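You operate a simulated robot arm through the tools that you are given. There is no shell and no other tool. Be economical: measure what you need, move in short steps, check, and stop when the job is done.

You run a simulated robot arm. Do the job below in one go: nothing can be reset, and whatever is moved stays where it is left.

Task
Push the teal hose home, clamp it on the pale mark and pull-test it.
Fine: hose, clamp, screw tight, then a firm pull.

Only the result counts: the job must be done as asked and must still hold three seconds after the hand-in. Knocking over, shifting, dropping, spilling or breaking anything else fails it.

Robot
A 7-joint arm with a two-finger parallel gripper, fixed in place. Base frame: the origin is at the foot of the arm, x ahead of it, y to its left, z up; the work surface is at about z = 800. Lengths are in mm, angles in rad, forces in N, time in s.
With the tool pointing down near the work surface it reaches from about 300 to 700 mm from the base axis. Its first joint turns from -1.152 to 1.152 rad. Payload 1.57 kg.
The TCP is the grasp point between the finger pads, 30 mm short of the fingertips. In the tool frame z runs along the fingers and y along their closing line. Largest opening 110 mm; finger width 24, thickness 12; the body of the gripper, 48 by 112 mm, starts 78 mm behind the TCP.
Orientation is that of the tool frame in the base frame, as a unit quaternion [x, y, z, w]. With the fingers straight down and closing along the base's y, the tool's x points along the base's -x, its y along +y and its z along -z.

Tools
- The arm moves only by the tool step_arm. Its argument "commands" is a list that holds one entry, the list of rows, each a list of 7 numbers: the closure, from 0 (fully open) to 1 (shut), then the shift along the tool's x, y, z in units of 500 mm (1.0 is 500 mm), then the turn, a rotation vector about the tool's x, y, z in units of 45 degrees (1.0 is 45 degrees). In form: [[[jaw, tx, ty, tz, wx, wy, wz], ...]]. A call has 1 to 12 rows; each row is the pose to reach, as a shift and turn from the pose commanded when the call began, along the tool's axes at that moment. A call with a number of a shift or a turn outside -1 to 1 is refused whole. Each row takes 0.2 s and may step no farther than 50 mm and 0.15 rad from the row before; otherwise, or with a gripper value out of range, the whole call is refused. Where a pose cannot be reached the arm comes as near as it can. A force on the tool above 40 N (or 10 N above the force at the start of the call, whichever is more), or a blocked arm, ends the call early, and 0.2 s more pass. Each finger travels about 108 mm/s and halts on what it meets, pressing with about 25 N; the grip force reading is that of the motor and also rises with nothing between the fingers. The clock runs only during rows and for 0.2 s after the last one: add rows that repeat a pose to give the fingers time. The reply holds the time, the measured pose of the TCP, the force on the tool along the base axes, the opening and the grip force, in the units named above and with some noise, with the torque about the TCP (base axes, N m) and any sound that the robot's microphone picked up.
- Cameras (640 x 400 px; columns grow to the right, rows downward): "scene" is fixed at [162.4, -385.7, 1435.2]; the picture's right is [0.83, -0.56, 0.00], its down [-0.26, -0.38, -0.89] and it looks along [0.50, 0.74, -0.46] (base axes); focal length 356 px, centre (320, 200). "wrist" rides on the gripper at [70, 16, -141] in the tool frame; the picture's right is [-0.23, 0.97, 0.00], its down [-0.85, -0.20, -0.48] and it looks along [-0.47, -0.11, 0.88] (tool axes); focal length 222 px, centre (320, 200). There is no depth. A picture from a camera that has moved, and an enlarged one, comes with that camera's place and axes in the base frame and with its lens. The place of the scene camera against the robot may be out by one fixed shift of up to 18 mm in any direction.
- get_image(camera): a new picture of that camera. The clock stands still meanwhile.
- close_up(camera, box): a new picture of the part [left, top, right, bottom] of that camera's present view, enlarged. The clock stands still meanwhile.
- close_job(): hands the job in; it is judged then, once.

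Go step by step. Nothing tells you positions but the pictures and the camera data: compare them with the known pose of the tool, close in by small moves and look again before you grip or let go. The budget is 120 turns and 84 pictures, counting those below and the enlarged ones. Unless the task says otherwise, let go and move clear before handing in, and close with one line.

The tools are called after ">>>" by a JSON object that holds its "op" and its "data". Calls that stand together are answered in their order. step_arm: Moves the arm, as the interface text tells. Its arguments: {"type":"object","properties":{"commands":{"type":"array","items":{"type":"array","items":{"type":"array","items":{"type":"number"}}}}},"required":["commands"]} The other tools are called the same way: get_image (camera) takes a picture; close_up (camera, box) takes an enlarged picture of a part of a camera's view; close_job () hands the job in.

At the start:

```text
time: 0.0
eef_pos: [451.3, 103.7, 1147.8]
tool_rot: [0.0, 1.0, 0.0, 0.0]
contact_force: [0.0, -0.2, -0.5]
wrist_torque: [-0.03, 0.01, 0.02]
width: 109.9
grasp_force: 0.0
```

scene: 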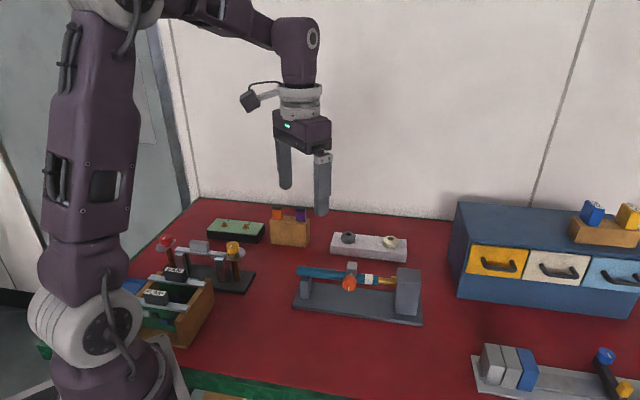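
wrist: 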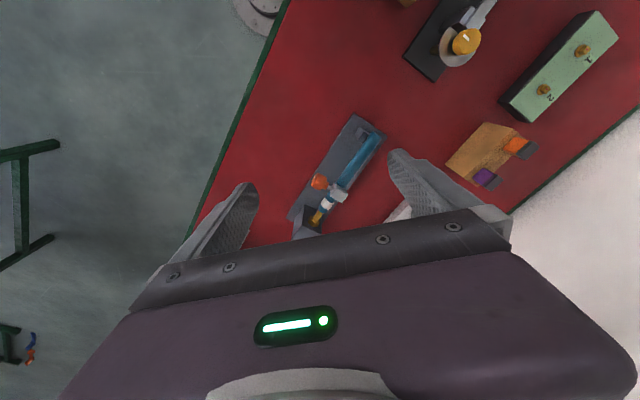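

I see a fixture with a teal hose, a clamp with an orange screw, a pale mark and a brass spigot on a grey block. I will take close-ups first.

>>> {"op": "close_up", "data": {"camera": "scene", "box": [280, 240, 440, 340]}}

>>> {"op": "close_up", "data": {"camera": "wrist", "box": [260, 100, 420, 240]}}

```text
4.00 times, centred on (360, 290) of scene
camera zoom: at [162.4, -385.7, 1435.2], right [0.83, -0.56, 0.0], down [-0.26, -0.38, -0.89], along [0.5, 0.74, -0.46], focal length 1425 px, centre (160, -160)
```

zoom: 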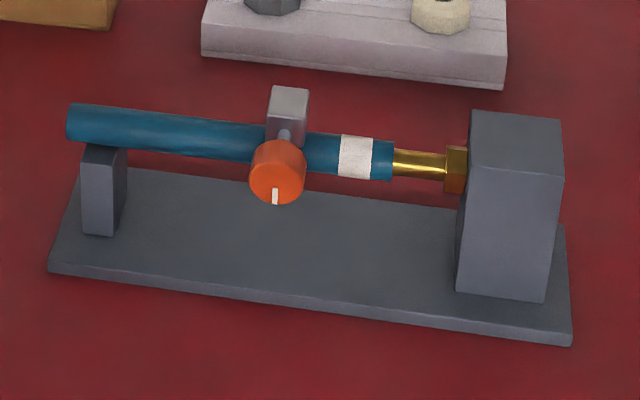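

```text
2.86 times, centred on (340, 170) of wrist
camera zoom: at [382.4, 120.2, 1288.2], right [0.23, 0.97, 0.0], down [0.85, -0.2, 0.48], along [0.47, -0.11, -0.88], focal length 635 px, centre (263, 286)
```

zoom: 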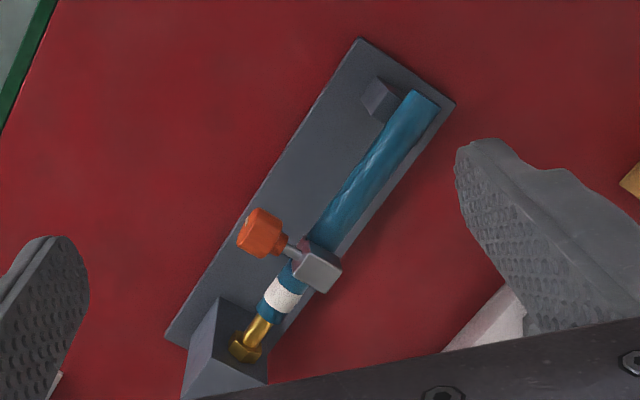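

The hose runs from about (492,196) to (650,41) and I estimate z at 880. I'll move above it with the jaws turned to close across the hose, then look again.

>>> {"op": "step_arm", "data": {"commands": [[[0, -0.031, 0.013, 0.049, 0, 0, 0.165], [0, -0.063, 0.026, 0.099, 0, 0, 0.329], [0, -0.094, 0.039, 0.148, 0, 0, 0.494], [0, -0.125, 0.052, 0.197, 0, 0, 0.659], [0, -0.157, 0.065, 0.247, 0, 0, 0.823], [0, -0.188, 0.078, 0.296, 0, 0, 0.988]]]}}

>>> {"op": "get_image", "data": {"camera": "wrist"}}

>>> {"op": "get_image", "data": {"camera": "scene"}}

```text
time: 1.4
eef_pos: [546.9, 145.0, 998.9]
tool_rot: [0.38, 0.925, 0.0, 0.0]
contact_force: [-0.6, -0.1, 0.2]
wrist_torque: [-0.03, 0.03, -0.03]
width: 110.1
grasp_force: 0.0
```

```text
79 pictures are left
camera wrist: at [508.4, 204.1, 1139.9], right [0.85, 0.53, 0.0], down [0.47, -0.74, 0.48], along [0.26, -0.4, -0.88], focal length 222 px, centre (320, 200)
```

wrist: 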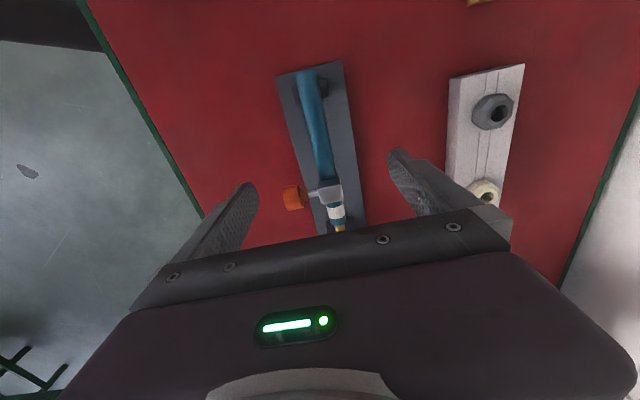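

```text
78 pictures are left
```

scene: 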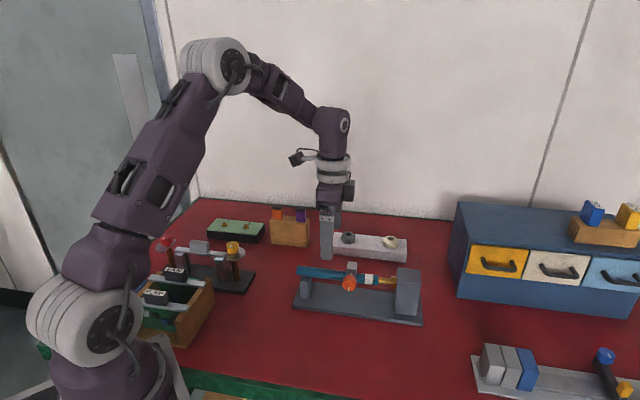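

The two wrist views agree: the hose axis is at x+y≈695 and z≈875, with the clamp at about (582,113) and the mark at about (612,84). I'll go down around the hose with the jaws open.

>>> {"op": "step_arm", "data": {"commands": [[[0, 0, 0.004, 0.06, 0, 0, 0], [0, 0, 0.004, 0.12, 0, 0, 0], [0, 0, 0.004, 0.18, 0, 0, 0], [0, 0, 0.004, 0.246, 0, 0, 0]]]}}

>>> {"op": "get_image", "data": {"camera": "wrist"}}

>>> {"op": "close_up", "data": {"camera": "scene", "box": [280, 220, 440, 320]}}

```text
time: 2.4
eef_pos: [546.2, 143.9, 876.3]
tool_rot: [0.379, 0.925, 0.0, 0.0]
contact_force: [0.5, 0.5, 1.4]
wrist_torque: [-0.01, 0.01, -0.02]
width: 110.0
grasp_force: 0.2
```

```text
77 pictures are left
camera wrist: at [508.9, 204.7, 1016.6], right [0.84, 0.54, 0.0], down [0.47, -0.74, 0.48], along [0.26, -0.4, -0.88], focal length 222 px, centre (320, 200)
```

wrist: 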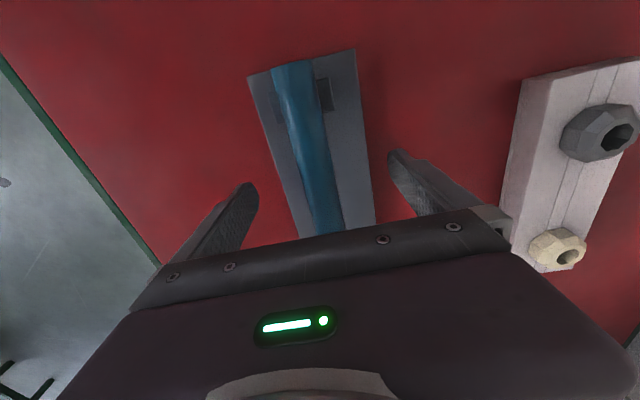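

```text
4.00 times, centred on (360, 270) of scene
camera zoom: at [162.4, -385.7, 1435.2], right [0.83, -0.56, 0.0], down [-0.26, -0.38, -0.89], along [0.5, 0.74, -0.46], focal length 1425 px, centre (160, -80)
```

zoom: 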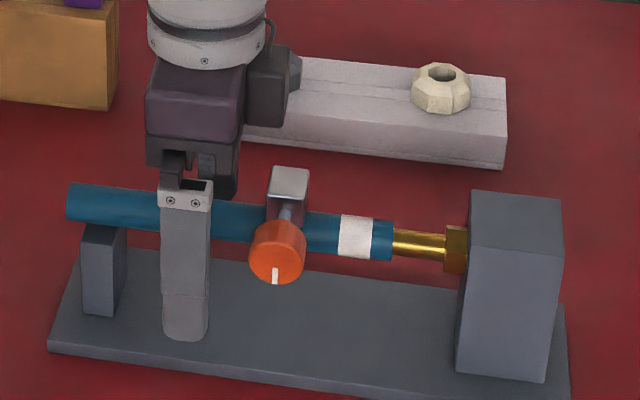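

The fingers straddle the hose clear of the clamp. I'm closing on it.

>>> {"op": "step_arm", "data": {"commands": [[[1, 0, 0, 0, 0, 0, 0], [1, 0, 0, 0, 0, 0, 0], [1, 0, 0, 0, 0, 0, 0], [1, 0, 0, 0, 0, 0, 0]]]}}

>>> {"op": "close_up", "data": {"camera": "scene", "box": [280, 220, 440, 320]}}

```text
time: 3.4
eef_pos: [548.4, 145.8, 876.2]
tool_rot: [0.378, 0.926, 0.002, 0.001]
contact_force: [14.1, 10.9, -11.9]
wrist_torque: [0.01, -0.01, -0.58]
width: 22.5
grasp_force: 35.8
```

```text
4.00 times, centred on (360, 270) of scene
camera zoom: at [163.0, -385.4, 1435.2], right [0.83, -0.56, 0.0], down [-0.26, -0.38, -0.89], along [0.49, 0.74, -0.46], focal length 1425 px, centre (160, -80)
```

zoom: 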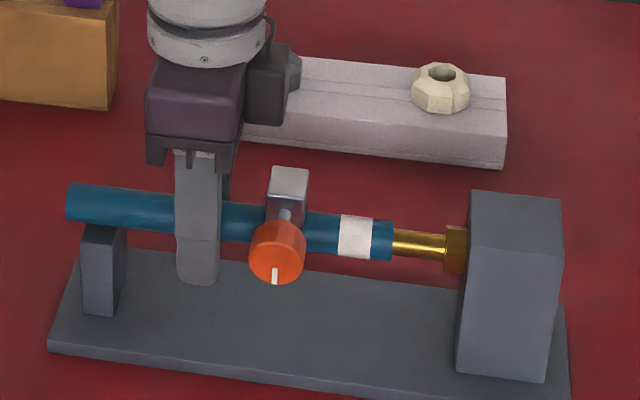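

The hose is gripped at 22.5 mm, with a side load from an offset of about 3 mm. I'll relieve that before pushing.

>>> {"op": "step_arm", "data": {"commands": [[[1, 0, 0.006, 0.002, 0, 0, 0], [1, 0, 0.008, 0.003, 0, 0, 0]]]}}

```text
time: 4.0
eef_pos: [548.8, 144.1, 875.8]
tool_rot: [0.379, 0.925, -0.002, -0.001]
contact_force: [-15.3, -11.3, 31.4]
wrist_torque: [0.28, 0.44, -0.42]
width: 22.6
grasp_force: 35.2
```

>>> {"op": "step_arm", "data": {"commands": [[[1, 0, -0.004, -0.0022, 0, 0, 0], [1, 0, -0.004, -0.0022, 0, 0, 0]]]}}

```text
time: 4.6
eef_pos: [548.3, 145.4, 876.3]
tool_rot: [0.378, 0.926, 0.0, 0.001]
contact_force: [-5.5, -8.3, 14.0]
wrist_torque: [-0.29, -0.28, -0.57]
width: 22.3
grasp_force: 35.0
```

Loads are small now. I'll push along the hose toward the spigot in small steps.

>>> {"op": "step_arm", "data": {"commands": [[[1, -0.006, -0.0015, -0.001, 0, 0, 0], [1, -0.012, -0.0015, -0.001, 0, 0, 0], [1, -0.018, -0.0015, -0.001, 0, 0, 0], [1, -0.024, -0.0015, -0.001, 0, 0, 0]]]}}

>>> {"op": "close_up", "data": {"camera": "scene", "box": [280, 220, 440, 320]}}

```text
time: 5.6
eef_pos: [555.1, 137.4, 876.5]
tool_rot: [0.378, 0.926, 0.0, -0.002]
contact_force: [-1.0, 2.8, -9.0]
wrist_torque: [0.32, 0.25, -0.54]
width: 22.4
grasp_force: 34.9
```

```text
4.00 times, centred on (360, 270) of scene
camera zoom: at [162.6, -385.6, 1435.2], right [0.83, -0.56, 0.0], down [-0.26, -0.38, -0.89], along [0.49, 0.74, -0.46], focal length 1425 px, centre (160, -80)
```

zoom: 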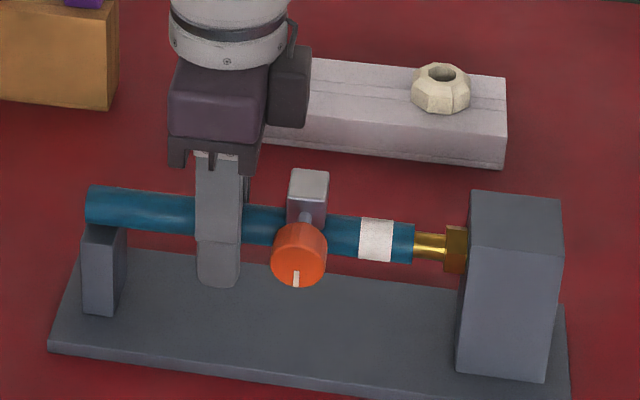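

The hose slides well, with about 18 mm left. I'll continue.

>>> {"op": "step_arm", "data": {"commands": [[[1, -0.006, 0, 0, 0, 0, 0], [1, -0.012, 0, 0, 0, 0, 0], [1, -0.018, 0, 0, 0, 0, 0], [1, -0.024, 0, 0, 0, 0, 0], [1, -0.029, 0, 0, 0, 0, 0]]]}}

>>> {"op": "close_up", "data": {"camera": "scene", "box": [280, 220, 440, 320]}}

```text
time: 6.8
eef_pos: [567.2, 126.7, 875.8]
tool_rot: [0.378, 0.926, 0.0, 0.0]
contact_force: [-3.0, 2.6, -12.0]
wrist_torque: [0.08, 0.1, -0.68]
width: 22.8
grasp_force: 35.4
```

```text
4.00 times, centred on (360, 270) of scene
camera zoom: at [162.6, -385.6, 1435.2], right [0.83, -0.56, 0.0], down [-0.26, -0.38, -0.89], along [0.49, 0.74, -0.46], focal length 1425 px, centre (160, -80)
```

zoom: 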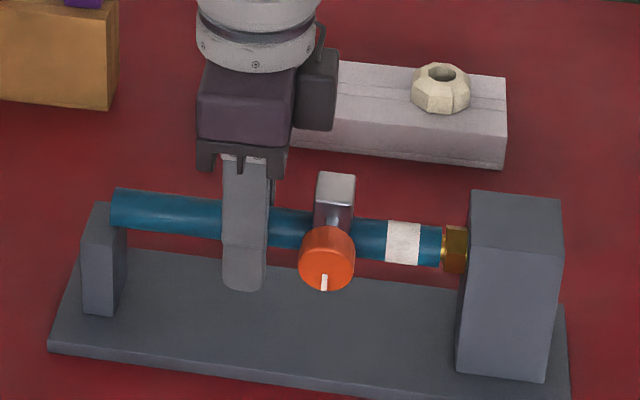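

Only 2–4 mm remains. I'll push to contact and watch the force and sound.

>>> {"op": "step_arm", "data": {"commands": [[[1, -0.003, 0, 0, 0, 0, 0], [1, -0.006, 0, 0, 0, 0, 0], [1, -0.009, 0, 0, 0, 0, 0], [1, -0.012, 0, 0, 0, 0, 0], [1, -0.014, 0, 0, 0, 0, 0]]]}}

>>> {"op": "close_up", "data": {"camera": "scene", "box": [320, 230, 420, 300]}}

```text
time: 7.9
eef_pos: [568.8, 124.6, 876.9]
tool_rot: [0.378, 0.926, 0.001, -0.005]
contact_force: [-9.4, 3.5, 10.7]
wrist_torque: [-0.02, 0.07, -0.47]
width: 22.6
grasp_force: 35.1
stopped in row 5: the force on the tool passed its limit at 42 N (the readings are from after the stop); the commanded pose is now the measured one
```

```text
5.71 times, centred on (370, 265) of scene
camera zoom: at [162.0, -385.7, 1435.3], right [0.83, -0.56, 0.0], down [-0.26, -0.38, -0.89], along [0.5, 0.74, -0.46], focal length 2036 px, centre (34, -171)
```

zoom: 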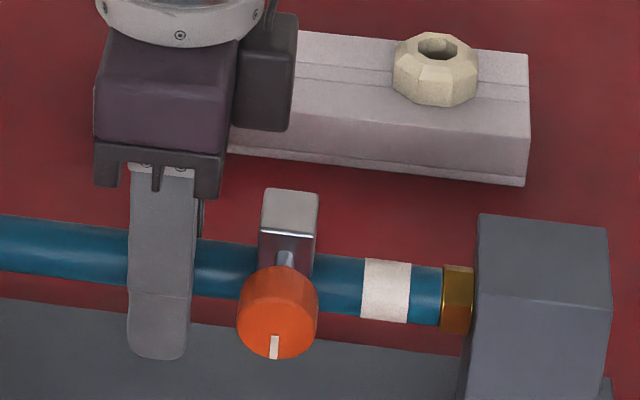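

The hose is home against the brass hex and the force rose to 42 N. I'll release, lift and inspect the clamp.

>>> {"op": "step_arm", "data": {"commands": [[[0.45, 0, 0, 0, 0, 0, 0], [0.45, 0, 0, 0, 0, 0, 0], [0.45, 0, 0, -0.08, 0, 0, 0], [0.45, 0.04, 0, -0.16, 0, 0, 0], [0.45, 0.1, 0, -0.22, 0, 0, 0]]]}}

>>> {"op": "close_up", "data": {"camera": "wrist", "box": [240, 60, 420, 240]}}

>>> {"op": "close_up", "data": {"camera": "scene", "box": [280, 220, 440, 320]}}

```text
time: 9.1
eef_pos: [535.6, 159.3, 988.1]
tool_rot: [0.378, 0.926, -0.001, -0.004]
contact_force: [0.4, 0.2, -0.9]
wrist_torque: [0.01, 0.01, 0.01]
width: 60.6
grasp_force: 0.1
```

```text
2.22 times, centred on (330, 150) of wrist
camera zoom: at [497.9, 219.3, 1128.4], right [0.84, 0.54, -0.01], down [0.47, -0.74, 0.47], along [0.25, -0.4, -0.88], focal length 494 px, centre (298, 311)
```

zoom: 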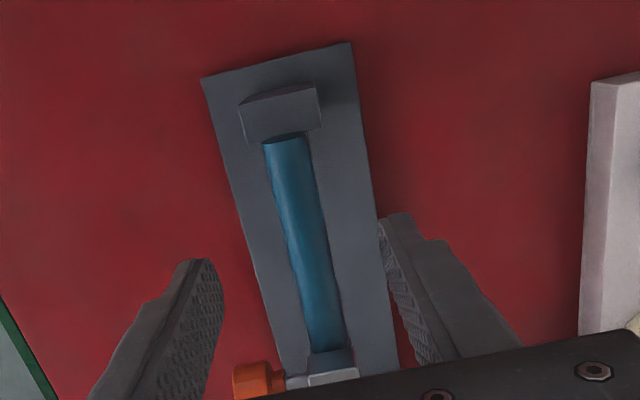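

```text
4.00 times, centred on (360, 270) of scene
camera zoom: at [162.4, -385.7, 1435.2], right [0.83, -0.56, 0.0], down [-0.26, -0.38, -0.89], along [0.5, 0.74, -0.46], focal length 1425 px, centre (160, -80)
```

zoom: 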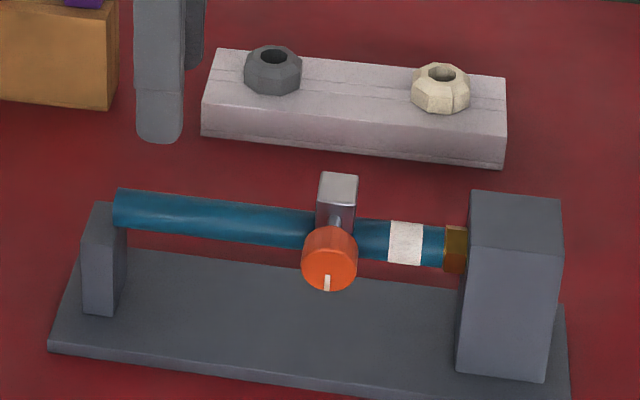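

The hose stayed home and the clamp needs to slide about 39 mm to the mark. The knob axis is horizontal and faces the robot side, so I'll swing the hand level behind the knob in two stages.

>>> {"op": "step_arm", "data": {"commands": [[[0.5, -0.032, -0.043, 0, -0.16, 0, 0], [0.5, -0.065, -0.086, 0, -0.33, 0, 0], [0.5, -0.097, -0.129, 0, -0.5, 0, 0], [0.5, -0.129, -0.171, 0, -0.67, 0, 0], [0.5, -0.162, -0.214, 0, -0.835, 0, 0], [0.5, -0.194, -0.257, 0, -1.0, 0, 0]]]}}

>>> {"op": "get_image", "data": {"camera": "scene"}}

```text
time: 10.5
eef_pos: [513.2, -0.6, 985.9]
tool_rot: [0.35, 0.856, 0.355, 0.14]
contact_force: [-0.3, 0.3, 0.3]
wrist_torque: [0.05, -0.02, 0.01]
width: 55.0
grasp_force: 0.0
```

```text
69 pictures are left
```

scene: 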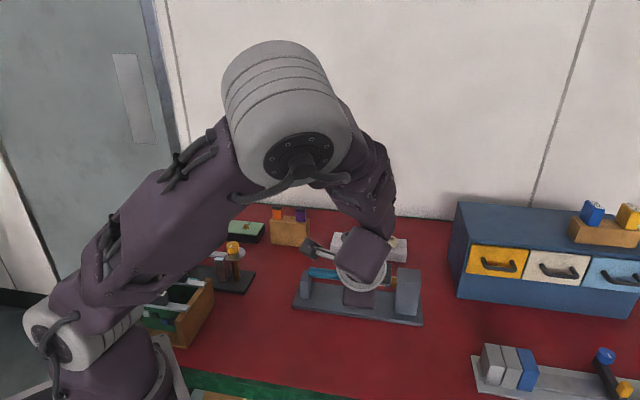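

>>> {"op": "step_arm", "data": {"commands": [[[0.5, 0, 0, 0, -0.16, 0, 0], [0.5, 0, 0, 0, -0.33, 0, 0], [0.5, 0, 0, 0, -0.5, 0, 0], [0.5, 0, 0, 0, -0.67, 0, 0], [0.5, 0, 0, 0, -0.835, 0, 0], [0.5, 0, 0, 0, -1.0, 0, 0]]]}}

>>> {"op": "get_image", "data": {"camera": "scene"}}

>>> {"op": "get_image", "data": {"camera": "wrist"}}

```text
time: 11.9
eef_pos: [513.8, 0.1, 986.7]
tool_rot: [0.269, 0.653, 0.656, 0.265]
contact_force: [0.3, 0.1, 0.4]
wrist_torque: [-0.02, 0.0, 0.0]
width: 55.0
grasp_force: 0.1
```

```text
68 pictures are left
```

scene: 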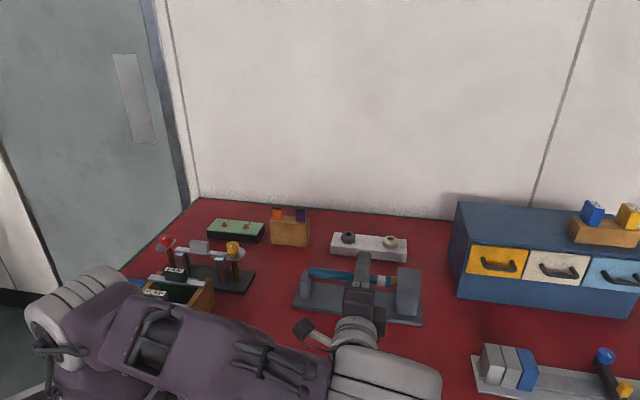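

```text
67 pictures are left
camera wrist: at [365.3, -52.8, 1001.9], right [0.17, -0.16, 0.97], down [0.27, -0.94, -0.2], along [0.95, 0.3, -0.11], focal length 222 px, centre (320, 200)
```

wrist: 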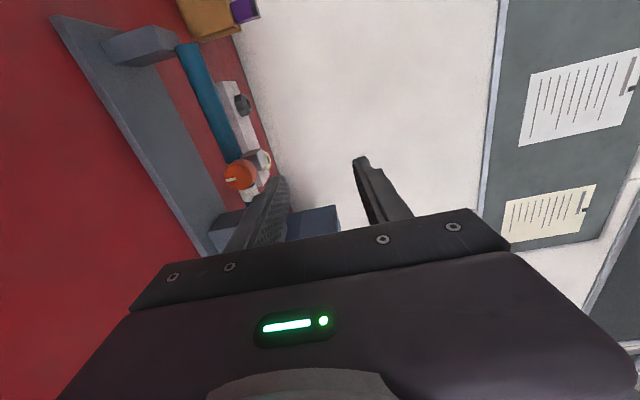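

The hand is level. Three wrist views put the knob at about (573,58,896), with its axis along the hand. I'll lower to that height and look.

>>> {"op": "step_arm", "data": {"commands": [[[0.5, 0, -0.06, 0, 0, 0, 0], [0.5, 0, -0.12, 0, 0, 0, 0], [0.5, 0, -0.183, 0, 0, 0, 0]]]}}

>>> {"op": "get_image", "data": {"camera": "wrist"}}

>>> {"op": "close_up", "data": {"camera": "scene", "box": [260, 220, 460, 370]}}

```text
time: 12.7
eef_pos: [513.2, -0.7, 893.1]
tool_rot: [0.27, 0.654, 0.655, 0.265]
contact_force: [-0.2, 0.2, -0.8]
wrist_torque: [0.02, 0.02, -0.04]
width: 54.9
grasp_force: 0.1
```

```text
66 pictures are left
camera wrist: at [364.8, -52.7, 910.5], right [0.17, -0.16, 0.97], down [0.28, -0.94, -0.2], along [0.95, 0.3, -0.11], focal length 222 px, centre (320, 200)
```

wrist: 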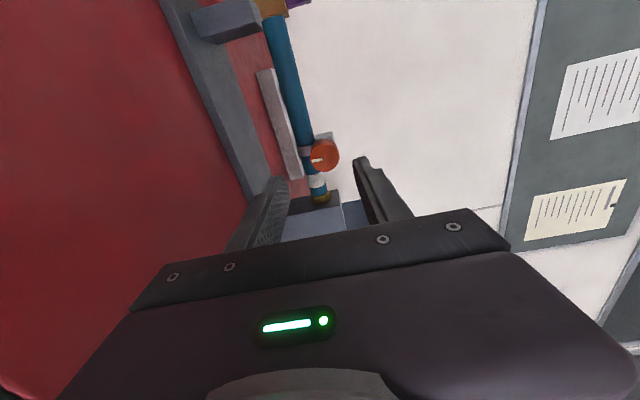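

```text
2.67 times, centred on (360, 295) of scene
camera zoom: at [162.4, -385.7, 1435.2], right [0.83, -0.56, 0.0], down [-0.26, -0.38, -0.89], along [0.5, 0.74, -0.46], focal length 950 px, centre (213, -53)
```

zoom: 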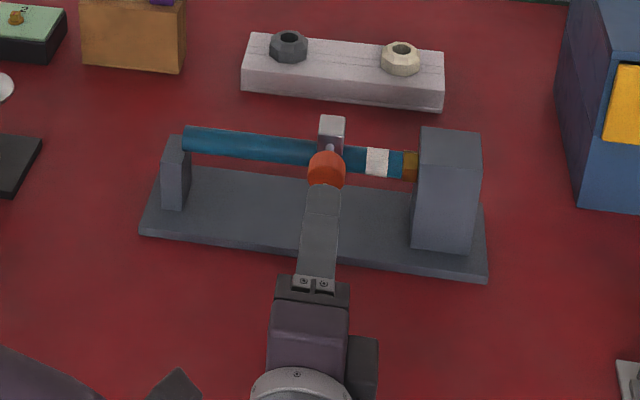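

The knob is centred at z≈897 and aligned in s. I'll advance 72 mm so the fingertips straddle it.

>>> {"op": "step_arm", "data": {"commands": [[[0.5, 0, 0.006, 0.04, 0, 0, 0], [0.5, 0, 0.006, 0.08, 0, 0, 0], [0.5, 0, 0.006, 0.115, 0, 0, 0], [0.5, 0, 0.006, 0.144, 0, 0, 0]]]}}

>>> {"op": "close_up", "data": {"camera": "wrist", "box": [200, 60, 440, 240]}}

>>> {"op": "close_up", "data": {"camera": "scene", "box": [280, 220, 440, 320]}}

```text
time: 13.7
eef_pos: [562.5, 51.1, 898.5]
tool_rot: [0.27, 0.655, 0.655, 0.264]
contact_force: [-0.3, 0.0, -0.2]
wrist_torque: [0.02, 0.0, 0.01]
width: 55.2
grasp_force: 0.0
```

```text
2.22 times, centred on (320, 150) of wrist
camera zoom: at [415.1, -0.3, 913.8], right [0.17, -0.16, 0.97], down [0.28, -0.94, -0.2], along [0.95, 0.3, -0.11], focal length 494 px, centre (320, 311)
```

zoom: 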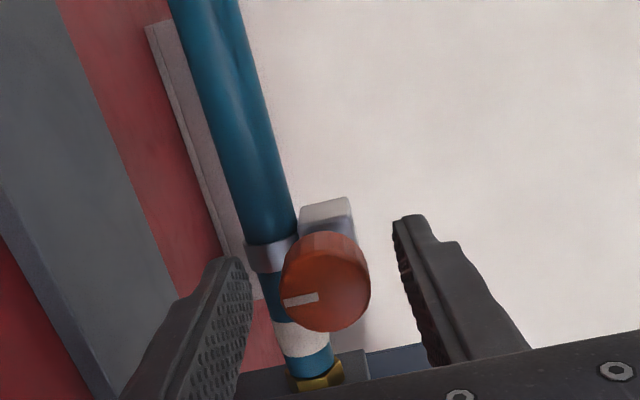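

```text
4.00 times, centred on (360, 270) of scene
camera zoom: at [162.4, -385.7, 1435.2], right [0.83, -0.56, 0.0], down [-0.26, -0.38, -0.89], along [0.5, 0.74, -0.46], focal length 1425 px, centre (160, -80)
```

zoom: 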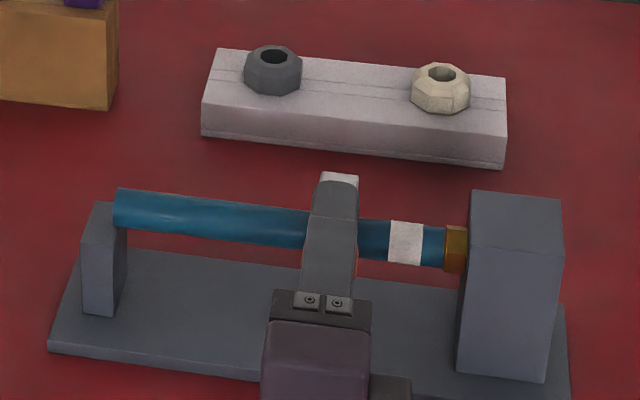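

The knob sits centred between the pads, so I'm gripping it.

>>> {"op": "step_arm", "data": {"commands": [[[1, 0, 0, 0, 0, 0, 0], [1, 0, 0, 0, 0, 0, 0], [1, 0, 0, 0, 0, 0, 0]]]}}

>>> {"op": "close_up", "data": {"camera": "wrist", "box": [200, 60, 440, 240]}}

```text
time: 14.5
eef_pos: [563.2, 51.1, 898.2]
tool_rot: [0.269, 0.653, 0.656, 0.265]
contact_force: [3.3, 2.3, 20.1]
wrist_torque: [0.13, -0.1, 0.12]
width: 28.9
grasp_force: 38.5
```

```text
2.22 times, centred on (320, 150) of wrist
camera zoom: at [415.2, -0.3, 914.8], right [0.17, -0.16, 0.97], down [0.28, -0.94, -0.21], along [0.95, 0.3, -0.11], focal length 494 px, centre (320, 311)
```

zoom: 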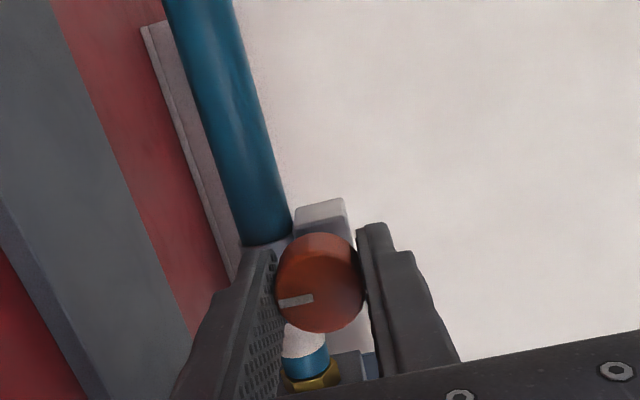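

Gripped at 28.9 mm. I'll ease up 1 mm and slide the clamp toward the mark, 16 mm first.

>>> {"op": "step_arm", "data": {"commands": [[[1, 0, 0.002, 0, 0, 0, 0], [1, -0.008, 0.002, 0, 0, 0, 0], [1, -0.016, 0.002, 0, 0, 0, 0], [1, -0.024, 0.002, 0, 0, 0, 0], [1, -0.032, 0.002, 0, 0, 0, 0]]]}}

>>> {"op": "close_up", "data": {"camera": "scene", "box": [280, 220, 440, 320]}}

>>> {"op": "close_up", "data": {"camera": "wrist", "box": [200, 60, 440, 240]}}

```text
time: 15.7
eef_pos: [574.5, 40.4, 897.5]
tool_rot: [0.269, 0.653, 0.656, 0.265]
contact_force: [9.3, 10.0, 23.9]
wrist_torque: [0.09, -0.09, -0.05]
width: 29.0
grasp_force: 39.6
```

```text
4.00 times, centred on (360, 270) of scene
camera zoom: at [162.2, -385.5, 1435.3], right [0.83, -0.56, 0.0], down [-0.26, -0.38, -0.89], along [0.5, 0.74, -0.46], focal length 1425 px, centre (160, -80)
```

zoom: 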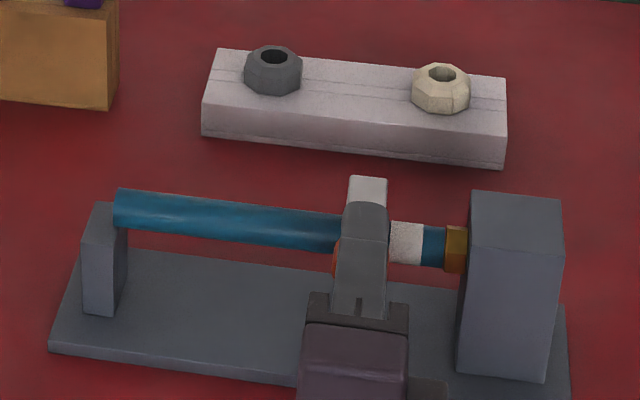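

```text
2.22 times, centred on (320, 150) of wrist
camera zoom: at [426.7, -11.9, 914.9], right [0.17, -0.17, 0.97], down [0.28, -0.94, -0.21], along [0.95, 0.3, -0.11], focal length 494 px, centre (320, 311)
```

zoom: 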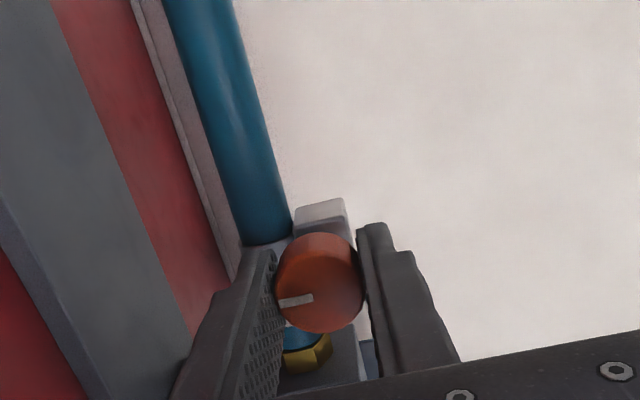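

The clamp slides freely and the hose stays seated. I'll slide another 18 mm.

>>> {"op": "step_arm", "data": {"commands": [[[1, 0, -0.002, 0, 0, 0, 0], [1, -0.009, -0.002, 0, 0, 0, 0], [1, -0.018, -0.002, 0, 0, 0, 0], [1, -0.027, -0.002, 0, 0, 0, 0], [1, -0.036, -0.002, 0, 0, 0, 0]]]}}

>>> {"op": "close_up", "data": {"camera": "scene", "box": [340, 230, 420, 290]}}

```text
time: 16.9
eef_pos: [587.9, 26.7, 898.7]
tool_rot: [0.269, 0.652, 0.657, 0.266]
contact_force: [1.8, 3.1, 32.1]
wrist_torque: [0.13, -0.1, -0.35]
width: 28.9
grasp_force: 38.9
```

```text
6.67 times, centred on (380, 260) of scene
camera zoom: at [161.8, -385.7, 1435.3], right [0.83, -0.56, 0.0], down [-0.26, -0.38, -0.89], along [0.5, 0.74, -0.46], focal length 2376 px, centre (-80, -200)
```

zoom: 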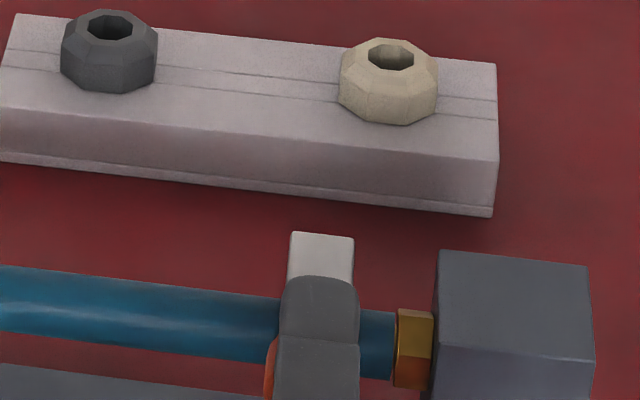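

The block is about 3 mm short of the mark centre. I'll nudge it 3 mm and relieve the vertical load.

>>> {"op": "step_arm", "data": {"commands": [[[1, 0, 0.003, 0, 0, 0, 0], [1, -0.003, 0.004, 0, 0, 0, 0], [1, -0.006, 0.004, 0, 0, 0, 0]]]}}

>>> {"op": "close_up", "data": {"camera": "scene", "box": [340, 230, 420, 290]}}

>>> {"op": "close_up", "data": {"camera": "wrist", "box": [250, 120, 400, 240]}}

```text
time: 17.7
eef_pos: [589.1, 25.6, 899.0]
tool_rot: [0.27, 0.654, 0.656, 0.264]
contact_force: [3.0, 4.7, 17.0]
wrist_torque: [0.23, -0.25, 0.13]
width: 28.9
grasp_force: 38.9
```

```text
6.67 times, centred on (380, 260) of scene
camera zoom: at [162.2, -385.6, 1435.3], right [0.83, -0.56, 0.0], down [-0.26, -0.38, -0.89], along [0.5, 0.74, -0.46], focal length 2376 px, centre (-80, -200)
```

zoom: 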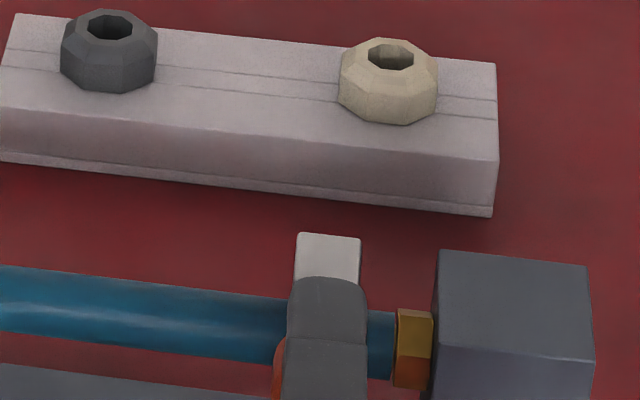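

```text
3.33 times, centred on (325, 180) of wrist
camera zoom: at [441.3, -26.6, 915.5], right [0.17, -0.16, 0.97], down [0.28, -0.94, -0.2], along [0.95, 0.3, -0.11], focal length 740 px, centre (303, 267)
```

zoom: 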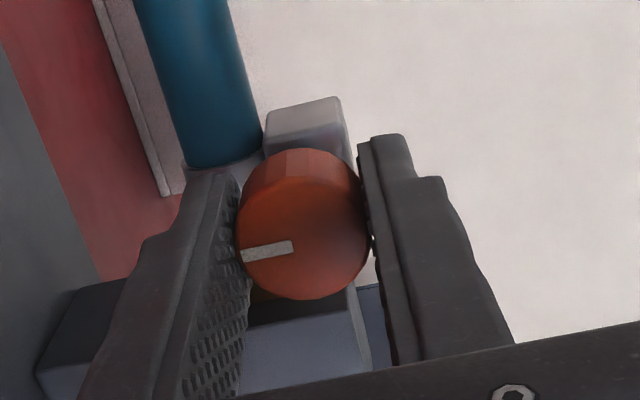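

It looks centred, but the fingers hide the band. I'll release and back off to verify before tightening.

>>> {"op": "step_arm", "data": {"commands": [[[0.5, 0, 0, 0, 0, 0, 0], [0.5, 0, 0, 0, 0, 0, 0], [0.5, 0, 0, -0.05, 0, 0, 0], [0.5, 0, 0, -0.1, 0, 0, 0], [0.5, 0, 0, -0.15, 0, 0, 0]]]}}

>>> {"op": "close_up", "data": {"camera": "scene", "box": [340, 230, 420, 290]}}

>>> {"op": "close_up", "data": {"camera": "wrist", "box": [270, 120, 390, 210]}}

```text
time: 18.9
eef_pos: [536.2, -28.3, 898.8]
tool_rot: [0.27, 0.655, 0.654, 0.264]
contact_force: [0.2, -0.1, -0.5]
wrist_torque: [0.03, 0.0, 0.03]
width: 55.0
grasp_force: 0.0
```

```text
6.67 times, centred on (380, 260) of scene
camera zoom: at [162.4, -385.7, 1435.2], right [0.83, -0.56, 0.0], down [-0.26, -0.38, -0.89], along [0.5, 0.74, -0.46], focal length 2376 px, centre (-80, -200)
```

zoom: 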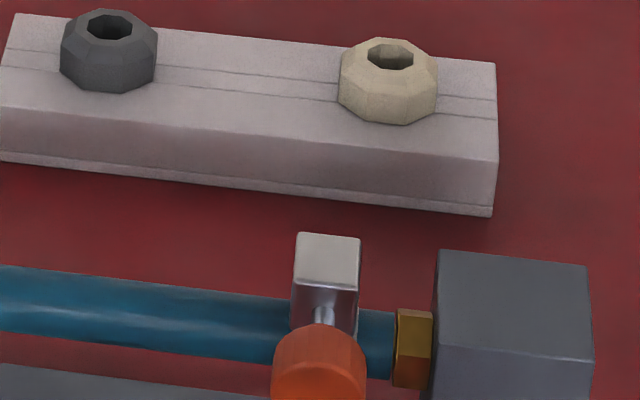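

```text
4.44 times, centred on (330, 165) of wrist
camera zoom: at [389.1, -79.5, 915.2], right [0.17, -0.16, 0.97], down [0.27, -0.94, -0.2], along [0.95, 0.3, -0.12], focal length 987 px, centre (276, 356)
```

zoom: 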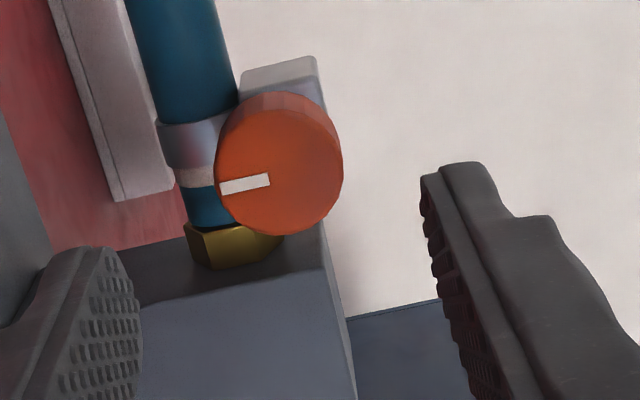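

The band is centred at s≈400 against the mark at s≈403, so about 3 mm more is needed. I'll regrip and nudge.

>>> {"op": "step_arm", "data": {"commands": [[[0.5, 0, 0.002, 0.05, 0, 0, 0], [0.5, 0, 0.002, 0.1, 0, 0, 0], [0.5, 0, 0.002, 0.15, 0, 0, 0], [1, 0, 0.002, 0.15, 0, 0, 0], [1, 0, 0.002, 0.15, 0, 0, 0], [1, 0, 0.002, 0.15, 0, 0, 0], [1, -0.003, 0.002, 0.15, 0, 0, 0], [1, -0.006, 0.002, 0.15, 0, 0, 0]]]}}

>>> {"op": "close_up", "data": {"camera": "scene", "box": [340, 230, 420, 290]}}

```text
time: 20.7
eef_pos: [591.4, 23.8, 898.9]
tool_rot: [0.271, 0.656, 0.654, 0.263]
contact_force: [-0.7, 0.8, -10.7]
wrist_torque: [0.05, -0.06, 0.08]
width: 29.1
grasp_force: 38.9
```

```text
6.67 times, centred on (380, 260) of scene
camera zoom: at [162.6, -385.7, 1435.2], right [0.83, -0.56, 0.0], down [-0.26, -0.38, -0.89], along [0.49, 0.74, -0.46], focal length 2376 px, centre (-80, -200)
```

zoom: 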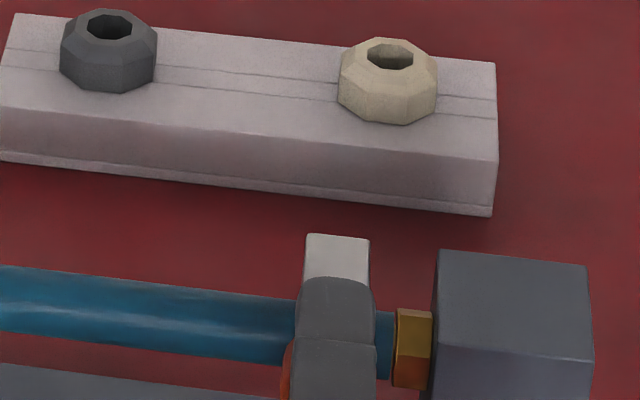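

The block moved 3 mm and should now be centred. I'll turn clockwise 45° and watch the torque.

>>> {"op": "step_arm", "data": {"commands": [[[1, 0, 0, 0, 0, 0, 0.165], [1, 0, 0, 0, 0, 0, 0.33], [1, 0, 0, 0, 0, 0, 0.5], [1, 0, 0, 0, 0, 0, 0.67], [1, 0, 0, 0, 0, 0, 0.835], [1, 0, 0, 0, 0, 0, 1.0]]]}}

>>> {"op": "close_up", "data": {"camera": "wrist", "box": [250, 120, 400, 240]}}

>>> {"op": "close_up", "data": {"camera": "scene", "box": [280, 220, 440, 320]}}

```text
time: 22.1
eef_pos: [591.1, 22.4, 898.4]
tool_rot: [0.502, 0.501, 0.705, -0.007]
contact_force: [5.4, 6.3, -23.4]
wrist_torque: [0.31, -0.3, 0.15]
width: 28.9
grasp_force: 38.6
```

```text
3.33 times, centred on (325, 180) of wrist
camera zoom: at [467.3, -51.4, 960.4], right [0.61, -0.6, 0.52], down [-0.01, -0.66, -0.75], along [0.79, 0.45, -0.41], focal length 740 px, centre (303, 267)
```

zoom: 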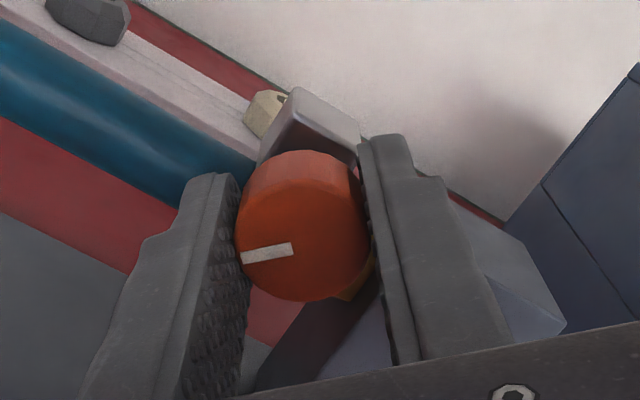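

```text
4.00 times, centred on (360, 270) of scene
camera zoom: at [163.0, -385.5, 1435.2], right [0.83, -0.56, 0.0], down [-0.26, -0.38, -0.89], along [0.49, 0.74, -0.46], focal length 1425 px, centre (160, -80)
```

zoom: 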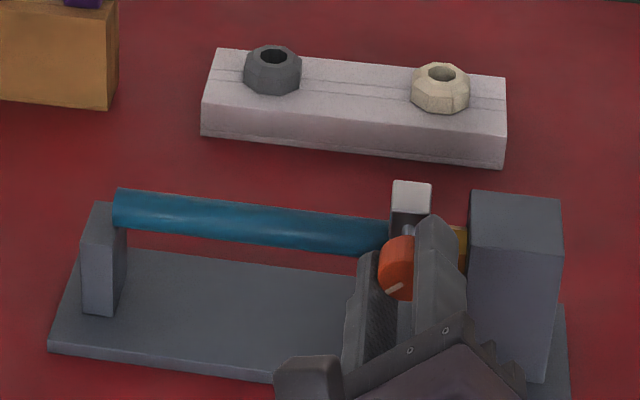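

The knob turns with the gripper and the block is holding position. I'll keep tightening.

>>> {"op": "step_arm", "data": {"commands": [[[1, -0.0014, -0.0014, 0, 0, 0, 0.165], [1, -0.0014, -0.0014, 0, 0, 0, 0.33], [1, -0.0014, -0.0014, 0, 0, 0, 0.5], [1, -0.0014, -0.0014, 0, 0, 0, 0.67], [1, -0.0014, -0.0014, 0, 0, 0, 0.835], [1, -0.0014, -0.0014, 0, 0, 0, 1.0]]]}}

>>> {"op": "close_up", "data": {"camera": "wrist", "box": [250, 120, 400, 240]}}

```text
time: 23.5
eef_pos: [592.5, 22.9, 899.3]
tool_rot: [0.654, 0.27, 0.65, -0.277]
contact_force: [-3.4, -4.4, -7.6]
wrist_torque: [0.3, -0.3, -0.37]
width: 29.3
grasp_force: 39.5
```

```text
3.33 times, centred on (325, 180) of wrist
camera zoom: at [505.7, -89.4, 968.3], right [0.69, -0.68, -0.24], down [-0.48, -0.2, -0.85], along [0.53, 0.71, -0.47], focal length 740 px, centre (303, 267)
```

zoom: 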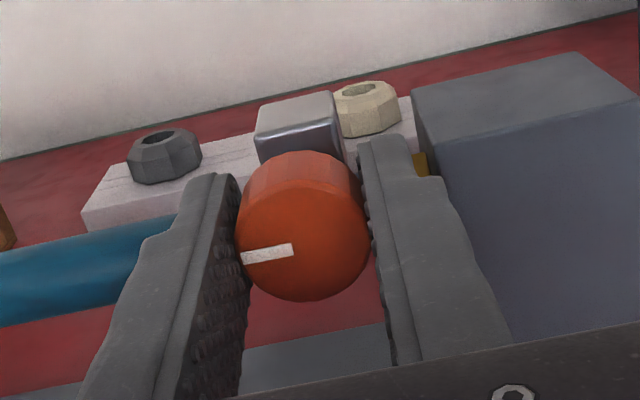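

>>> {"op": "step_arm", "data": {"commands": [[[1, 0, 0, 0, 0, 0, 0.165], [1, 0, 0, 0, 0, 0, 0.33], [1, 0, 0, 0, 0, 0, 0.5], [1, 0, 0, 0, 0, 0, 0.67], [1, 0, 0, 0, 0, 0, 0.835], [1, 0, 0, 0, 0, 0, 1.0]]]}}

>>> {"op": "close_up", "data": {"camera": "wrist", "box": [250, 120, 400, 240]}}

```text
time: 24.9
eef_pos: [592.0, 22.6, 899.4]
tool_rot: [0.708, 0.0, 0.495, -0.504]
contact_force: [0.3, 0.7, 0.8]
wrist_torque: [0.11, -0.09, -0.42]
width: 28.9
grasp_force: 38.8
```

```text
3.33 times, centred on (325, 180) of wrist
camera zoom: at [537.3, -120.4, 935.9], right [0.37, -0.36, -0.85], down [-0.87, 0.18, -0.46], along [0.32, 0.91, -0.25], focal length 740 px, centre (303, 267)
```

zoom: 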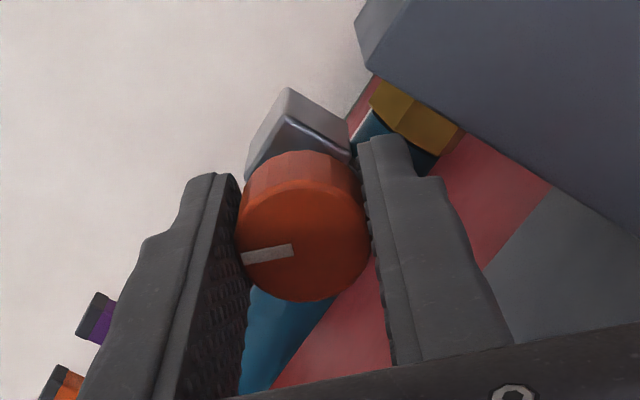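

>>> {"op": "step_arm", "data": {"commands": [[[1, 0, 0, 0, 0, 0, 0.165], [1, 0, 0, 0, 0, 0, 0.33], [1, 0, 0, 0, 0, 0, 0.5], [1, 0, 0, 0, 0, 0, 0.67], [1, 0, 0, 0, 0, 0, 0.835], [1, 0, 0, 0, 0, 0, 1.0]]]}}

>>> {"op": "close_up", "data": {"camera": "wrist", "box": [250, 120, 400, 240]}}

```text
time: 26.3
eef_pos: [591.0, 23.3, 899.3]
tool_rot: [-0.655, 0.269, -0.263, 0.655]
contact_force: [1.6, 2.3, 7.9]
wrist_torque: [-0.22, -0.41, 0.0]
width: 28.8
grasp_force: 38.7
```

```text
3.33 times, centred on (325, 180) of wrist
camera zoom: at [543.0, -126.1, 881.9], right [-0.17, 0.16, -0.97], down [-0.94, 0.25, 0.21], along [0.28, 0.95, 0.11], focal length 740 px, centre (303, 267)
```

zoom: 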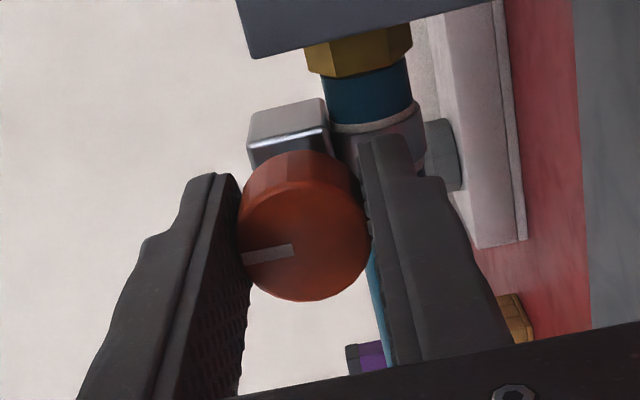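

Resistance is appearing, about 0.45 N·m, with the band sitting on the mark. I'll turn another 45° in small steps.

>>> {"op": "step_arm", "data": {"commands": [[[1, 0, 0, 0, 0, 0, 0.14], [1, 0, 0, 0, 0, 0, 0.28], [1, 0, 0, 0, 0, 0, 0.42], [1, 0, 0, 0, 0, 0, 0.56], [1, 0, 0, 0, 0, 0, 0.7], [1, 0, 0, 0, 0, 0, 0.84], [1, 0, 0, 0, 0, 0, 1.0]]]}}

>>> {"op": "close_up", "data": {"camera": "wrist", "box": [250, 120, 400, 240]}}

```text
time: 27.9
eef_pos: [591.9, 22.8, 897.3]
tool_rot: [-0.502, 0.5, 0.009, 0.705]
contact_force: [-0.6, -0.5, 0.9]
wrist_torque: [-0.16, -0.49, -0.24]
width: 29.1
grasp_force: 38.5
```

```text
3.33 times, centred on (325, 180) of wrist
camera zoom: at [519.7, -104.2, 837.3], right [-0.61, 0.6, -0.52], down [-0.66, -0.02, 0.75], along [0.44, 0.8, 0.41], focal length 740 px, centre (303, 267)
```

zoom: 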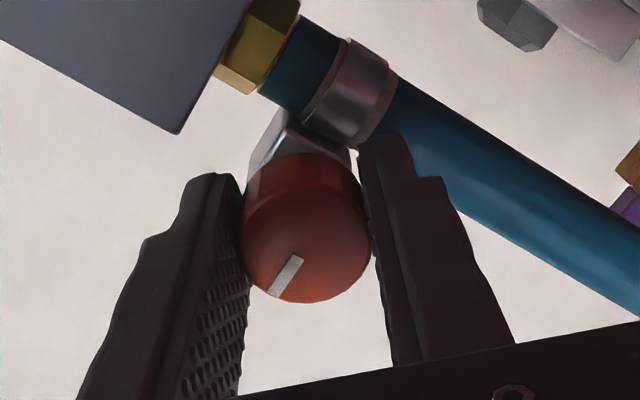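

The knob slipped in the grip, staying near 180° of turn at about 0.5 N·m, so the screw looks tight. I'll back off, regrip level and try once more to confirm.

>>> {"op": "step_arm", "data": {"commands": [[[0.6, 0, 0, 0, 0, 0, 0], [0.6, 0, 0, 0, 0, 0, 0], [0.6, 0, 0, -0.05, 0, 0, 0], [0.6, 0, 0, -0.1, 0, 0, -0.16], [0.6, 0, 0, -0.13, 0, 0, -0.33], [0.6, 0, 0, -0.13, 0, 0, -0.5], [0.6, 0, 0, -0.13, 0, 0, -0.67], [0.6, 0, 0, -0.13, 0, 0, -0.84], [0.6, 0, 0, -0.13, 0, 0, -1.0]]]}}

>>> {"op": "close_up", "data": {"camera": "wrist", "box": [250, 120, 400, 240]}}

>>> {"op": "close_up", "data": {"camera": "scene", "box": [280, 220, 440, 320]}}

```text
time: 29.9
eef_pos: [547.0, -22.8, 897.8]
tool_rot: [-0.654, 0.269, -0.265, 0.656]
contact_force: [0.4, -0.4, -0.5]
wrist_torque: [-0.01, 0.0, -0.04]
width: 44.2
grasp_force: 0.0
```

```text
3.33 times, centred on (325, 180) of wrist
camera zoom: at [497.5, -172.9, 882.2], right [-0.17, 0.16, -0.97], down [-0.94, 0.26, 0.21], along [0.28, 0.95, 0.11], focal length 740 px, centre (303, 267)
```

zoom: 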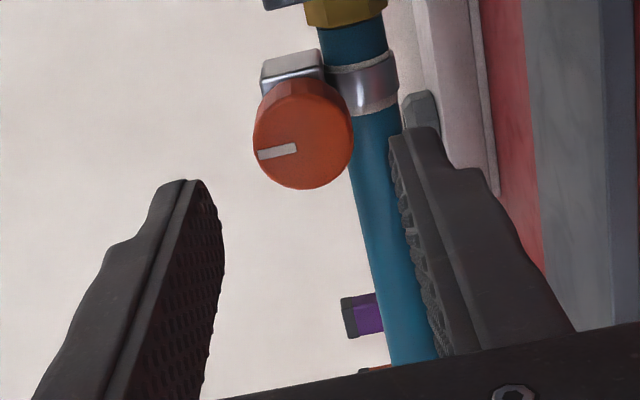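

```text
4.00 times, centred on (360, 270) of scene
camera zoom: at [162.4, -385.7, 1435.2], right [0.83, -0.56, 0.0], down [-0.26, -0.38, -0.89], along [0.5, 0.74, -0.46], focal length 1425 px, centre (160, -80)
```

zoom: 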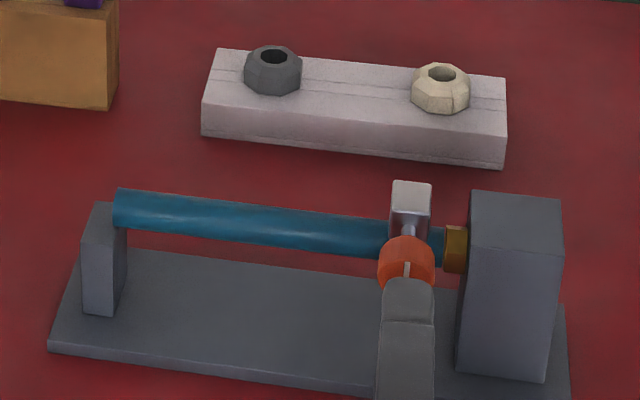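

The pointer is at exactly a half turn and the pale mark shows on both sides of the band. I'll regrip and make one more tightening attempt.

>>> {"op": "step_arm", "data": {"commands": [[[0.6, 0, -0.002, 0.05, 0, 0, 0], [0.6, 0, -0.002, 0.1, 0, 0, 0], [0.6, 0, -0.002, 0.135, 0, 0, 0], [1, 0, -0.002, 0.135, 0, 0, 0], [1, 0, -0.002, 0.135, 0, 0, 0], [1, 0, -0.002, 0.135, 0, 0, 0], [1, 0, -0.002, 0.135, 0, 0, 0.1], [1, 0, -0.002, 0.135, 0, 0, 0.2], [1, 0, -0.002, 0.135, 0, 0, 0.3], [1, 0, -0.002, 0.135, 0, 0, 0.4]]]}}

>>> {"op": "close_up", "data": {"camera": "wrist", "box": [250, 120, 400, 240]}}

```text
time: 32.1
eef_pos: [592.9, 24.3, 899.4]
tool_rot: [-0.604, 0.37, -0.158, 0.688]
contact_force: [-8.0, -12.8, -16.0]
wrist_torque: [-0.27, -0.52, -0.21]
width: 29.1
grasp_force: 39.1
```

```text
3.33 times, centred on (325, 180) of wrist
camera zoom: at [538.3, -119.2, 861.5], right [-0.38, 0.36, -0.85], down [-0.87, 0.18, 0.46], along [0.33, 0.91, 0.25], focal length 740 px, centre (303, 267)
```

zoom: 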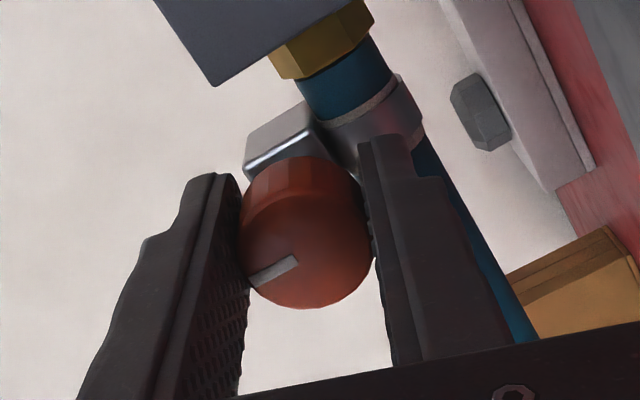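

The knob slips in the pads again at 0.55 N·m without turning, so the screw is tight. I'll release, back away, raise the hand and turn it down for the pull test.

>>> {"op": "step_arm", "data": {"commands": [[[0.6, 0, 0, 0, 0, 0, 0], [0.6, 0, 0, 0, 0, 0, 0], [0.6, 0, 0, -0.06, 0, 0, 0], [0.6, 0, 0, -0.12, 0, 0, -0.13], [0.6, 0, 0, -0.17, 0, 0, -0.26], [0.6, 0, 0, -0.17, 0, 0, -0.4]]]}}

>>> {"op": "step_arm", "data": {"commands": [[[0.6, 0, -0.08, 0, 0, 0, 0], [0.6, 0, -0.16, 0, -0.1, 0, 0], [0.6, 0, -0.2, 0, -0.25, 0, 0], [0.6, 0, -0.2, 0, -0.42, 0, 0], [0.6, 0, -0.2, 0, -0.58, 0, 0], [0.6, 0, -0.2, 0, -0.75, 0, 0], [0.6, 0, -0.2, 0, -0.9, 0, 0], [0.6, 0, -0.2, 0, -1.0, 0, 0]]]}}

```text
time: 33.5
eef_pos: [533.7, -36.7, 899.6]
tool_rot: [-0.654, 0.271, -0.265, 0.655]
contact_force: [-0.5, 0.5, 0.5]
wrist_torque: [0.01, 0.0, 0.0]
width: 44.2
grasp_force: 0.0
```

```text
time: 35.3
eef_pos: [534.7, -36.5, 998.9]
tool_rot: [0.855, -0.351, 0.14, -0.353]
contact_force: [0.8, -0.6, -0.8]
wrist_torque: [0.02, 0.03, 0.03]
width: 43.9
grasp_force: 0.0
```

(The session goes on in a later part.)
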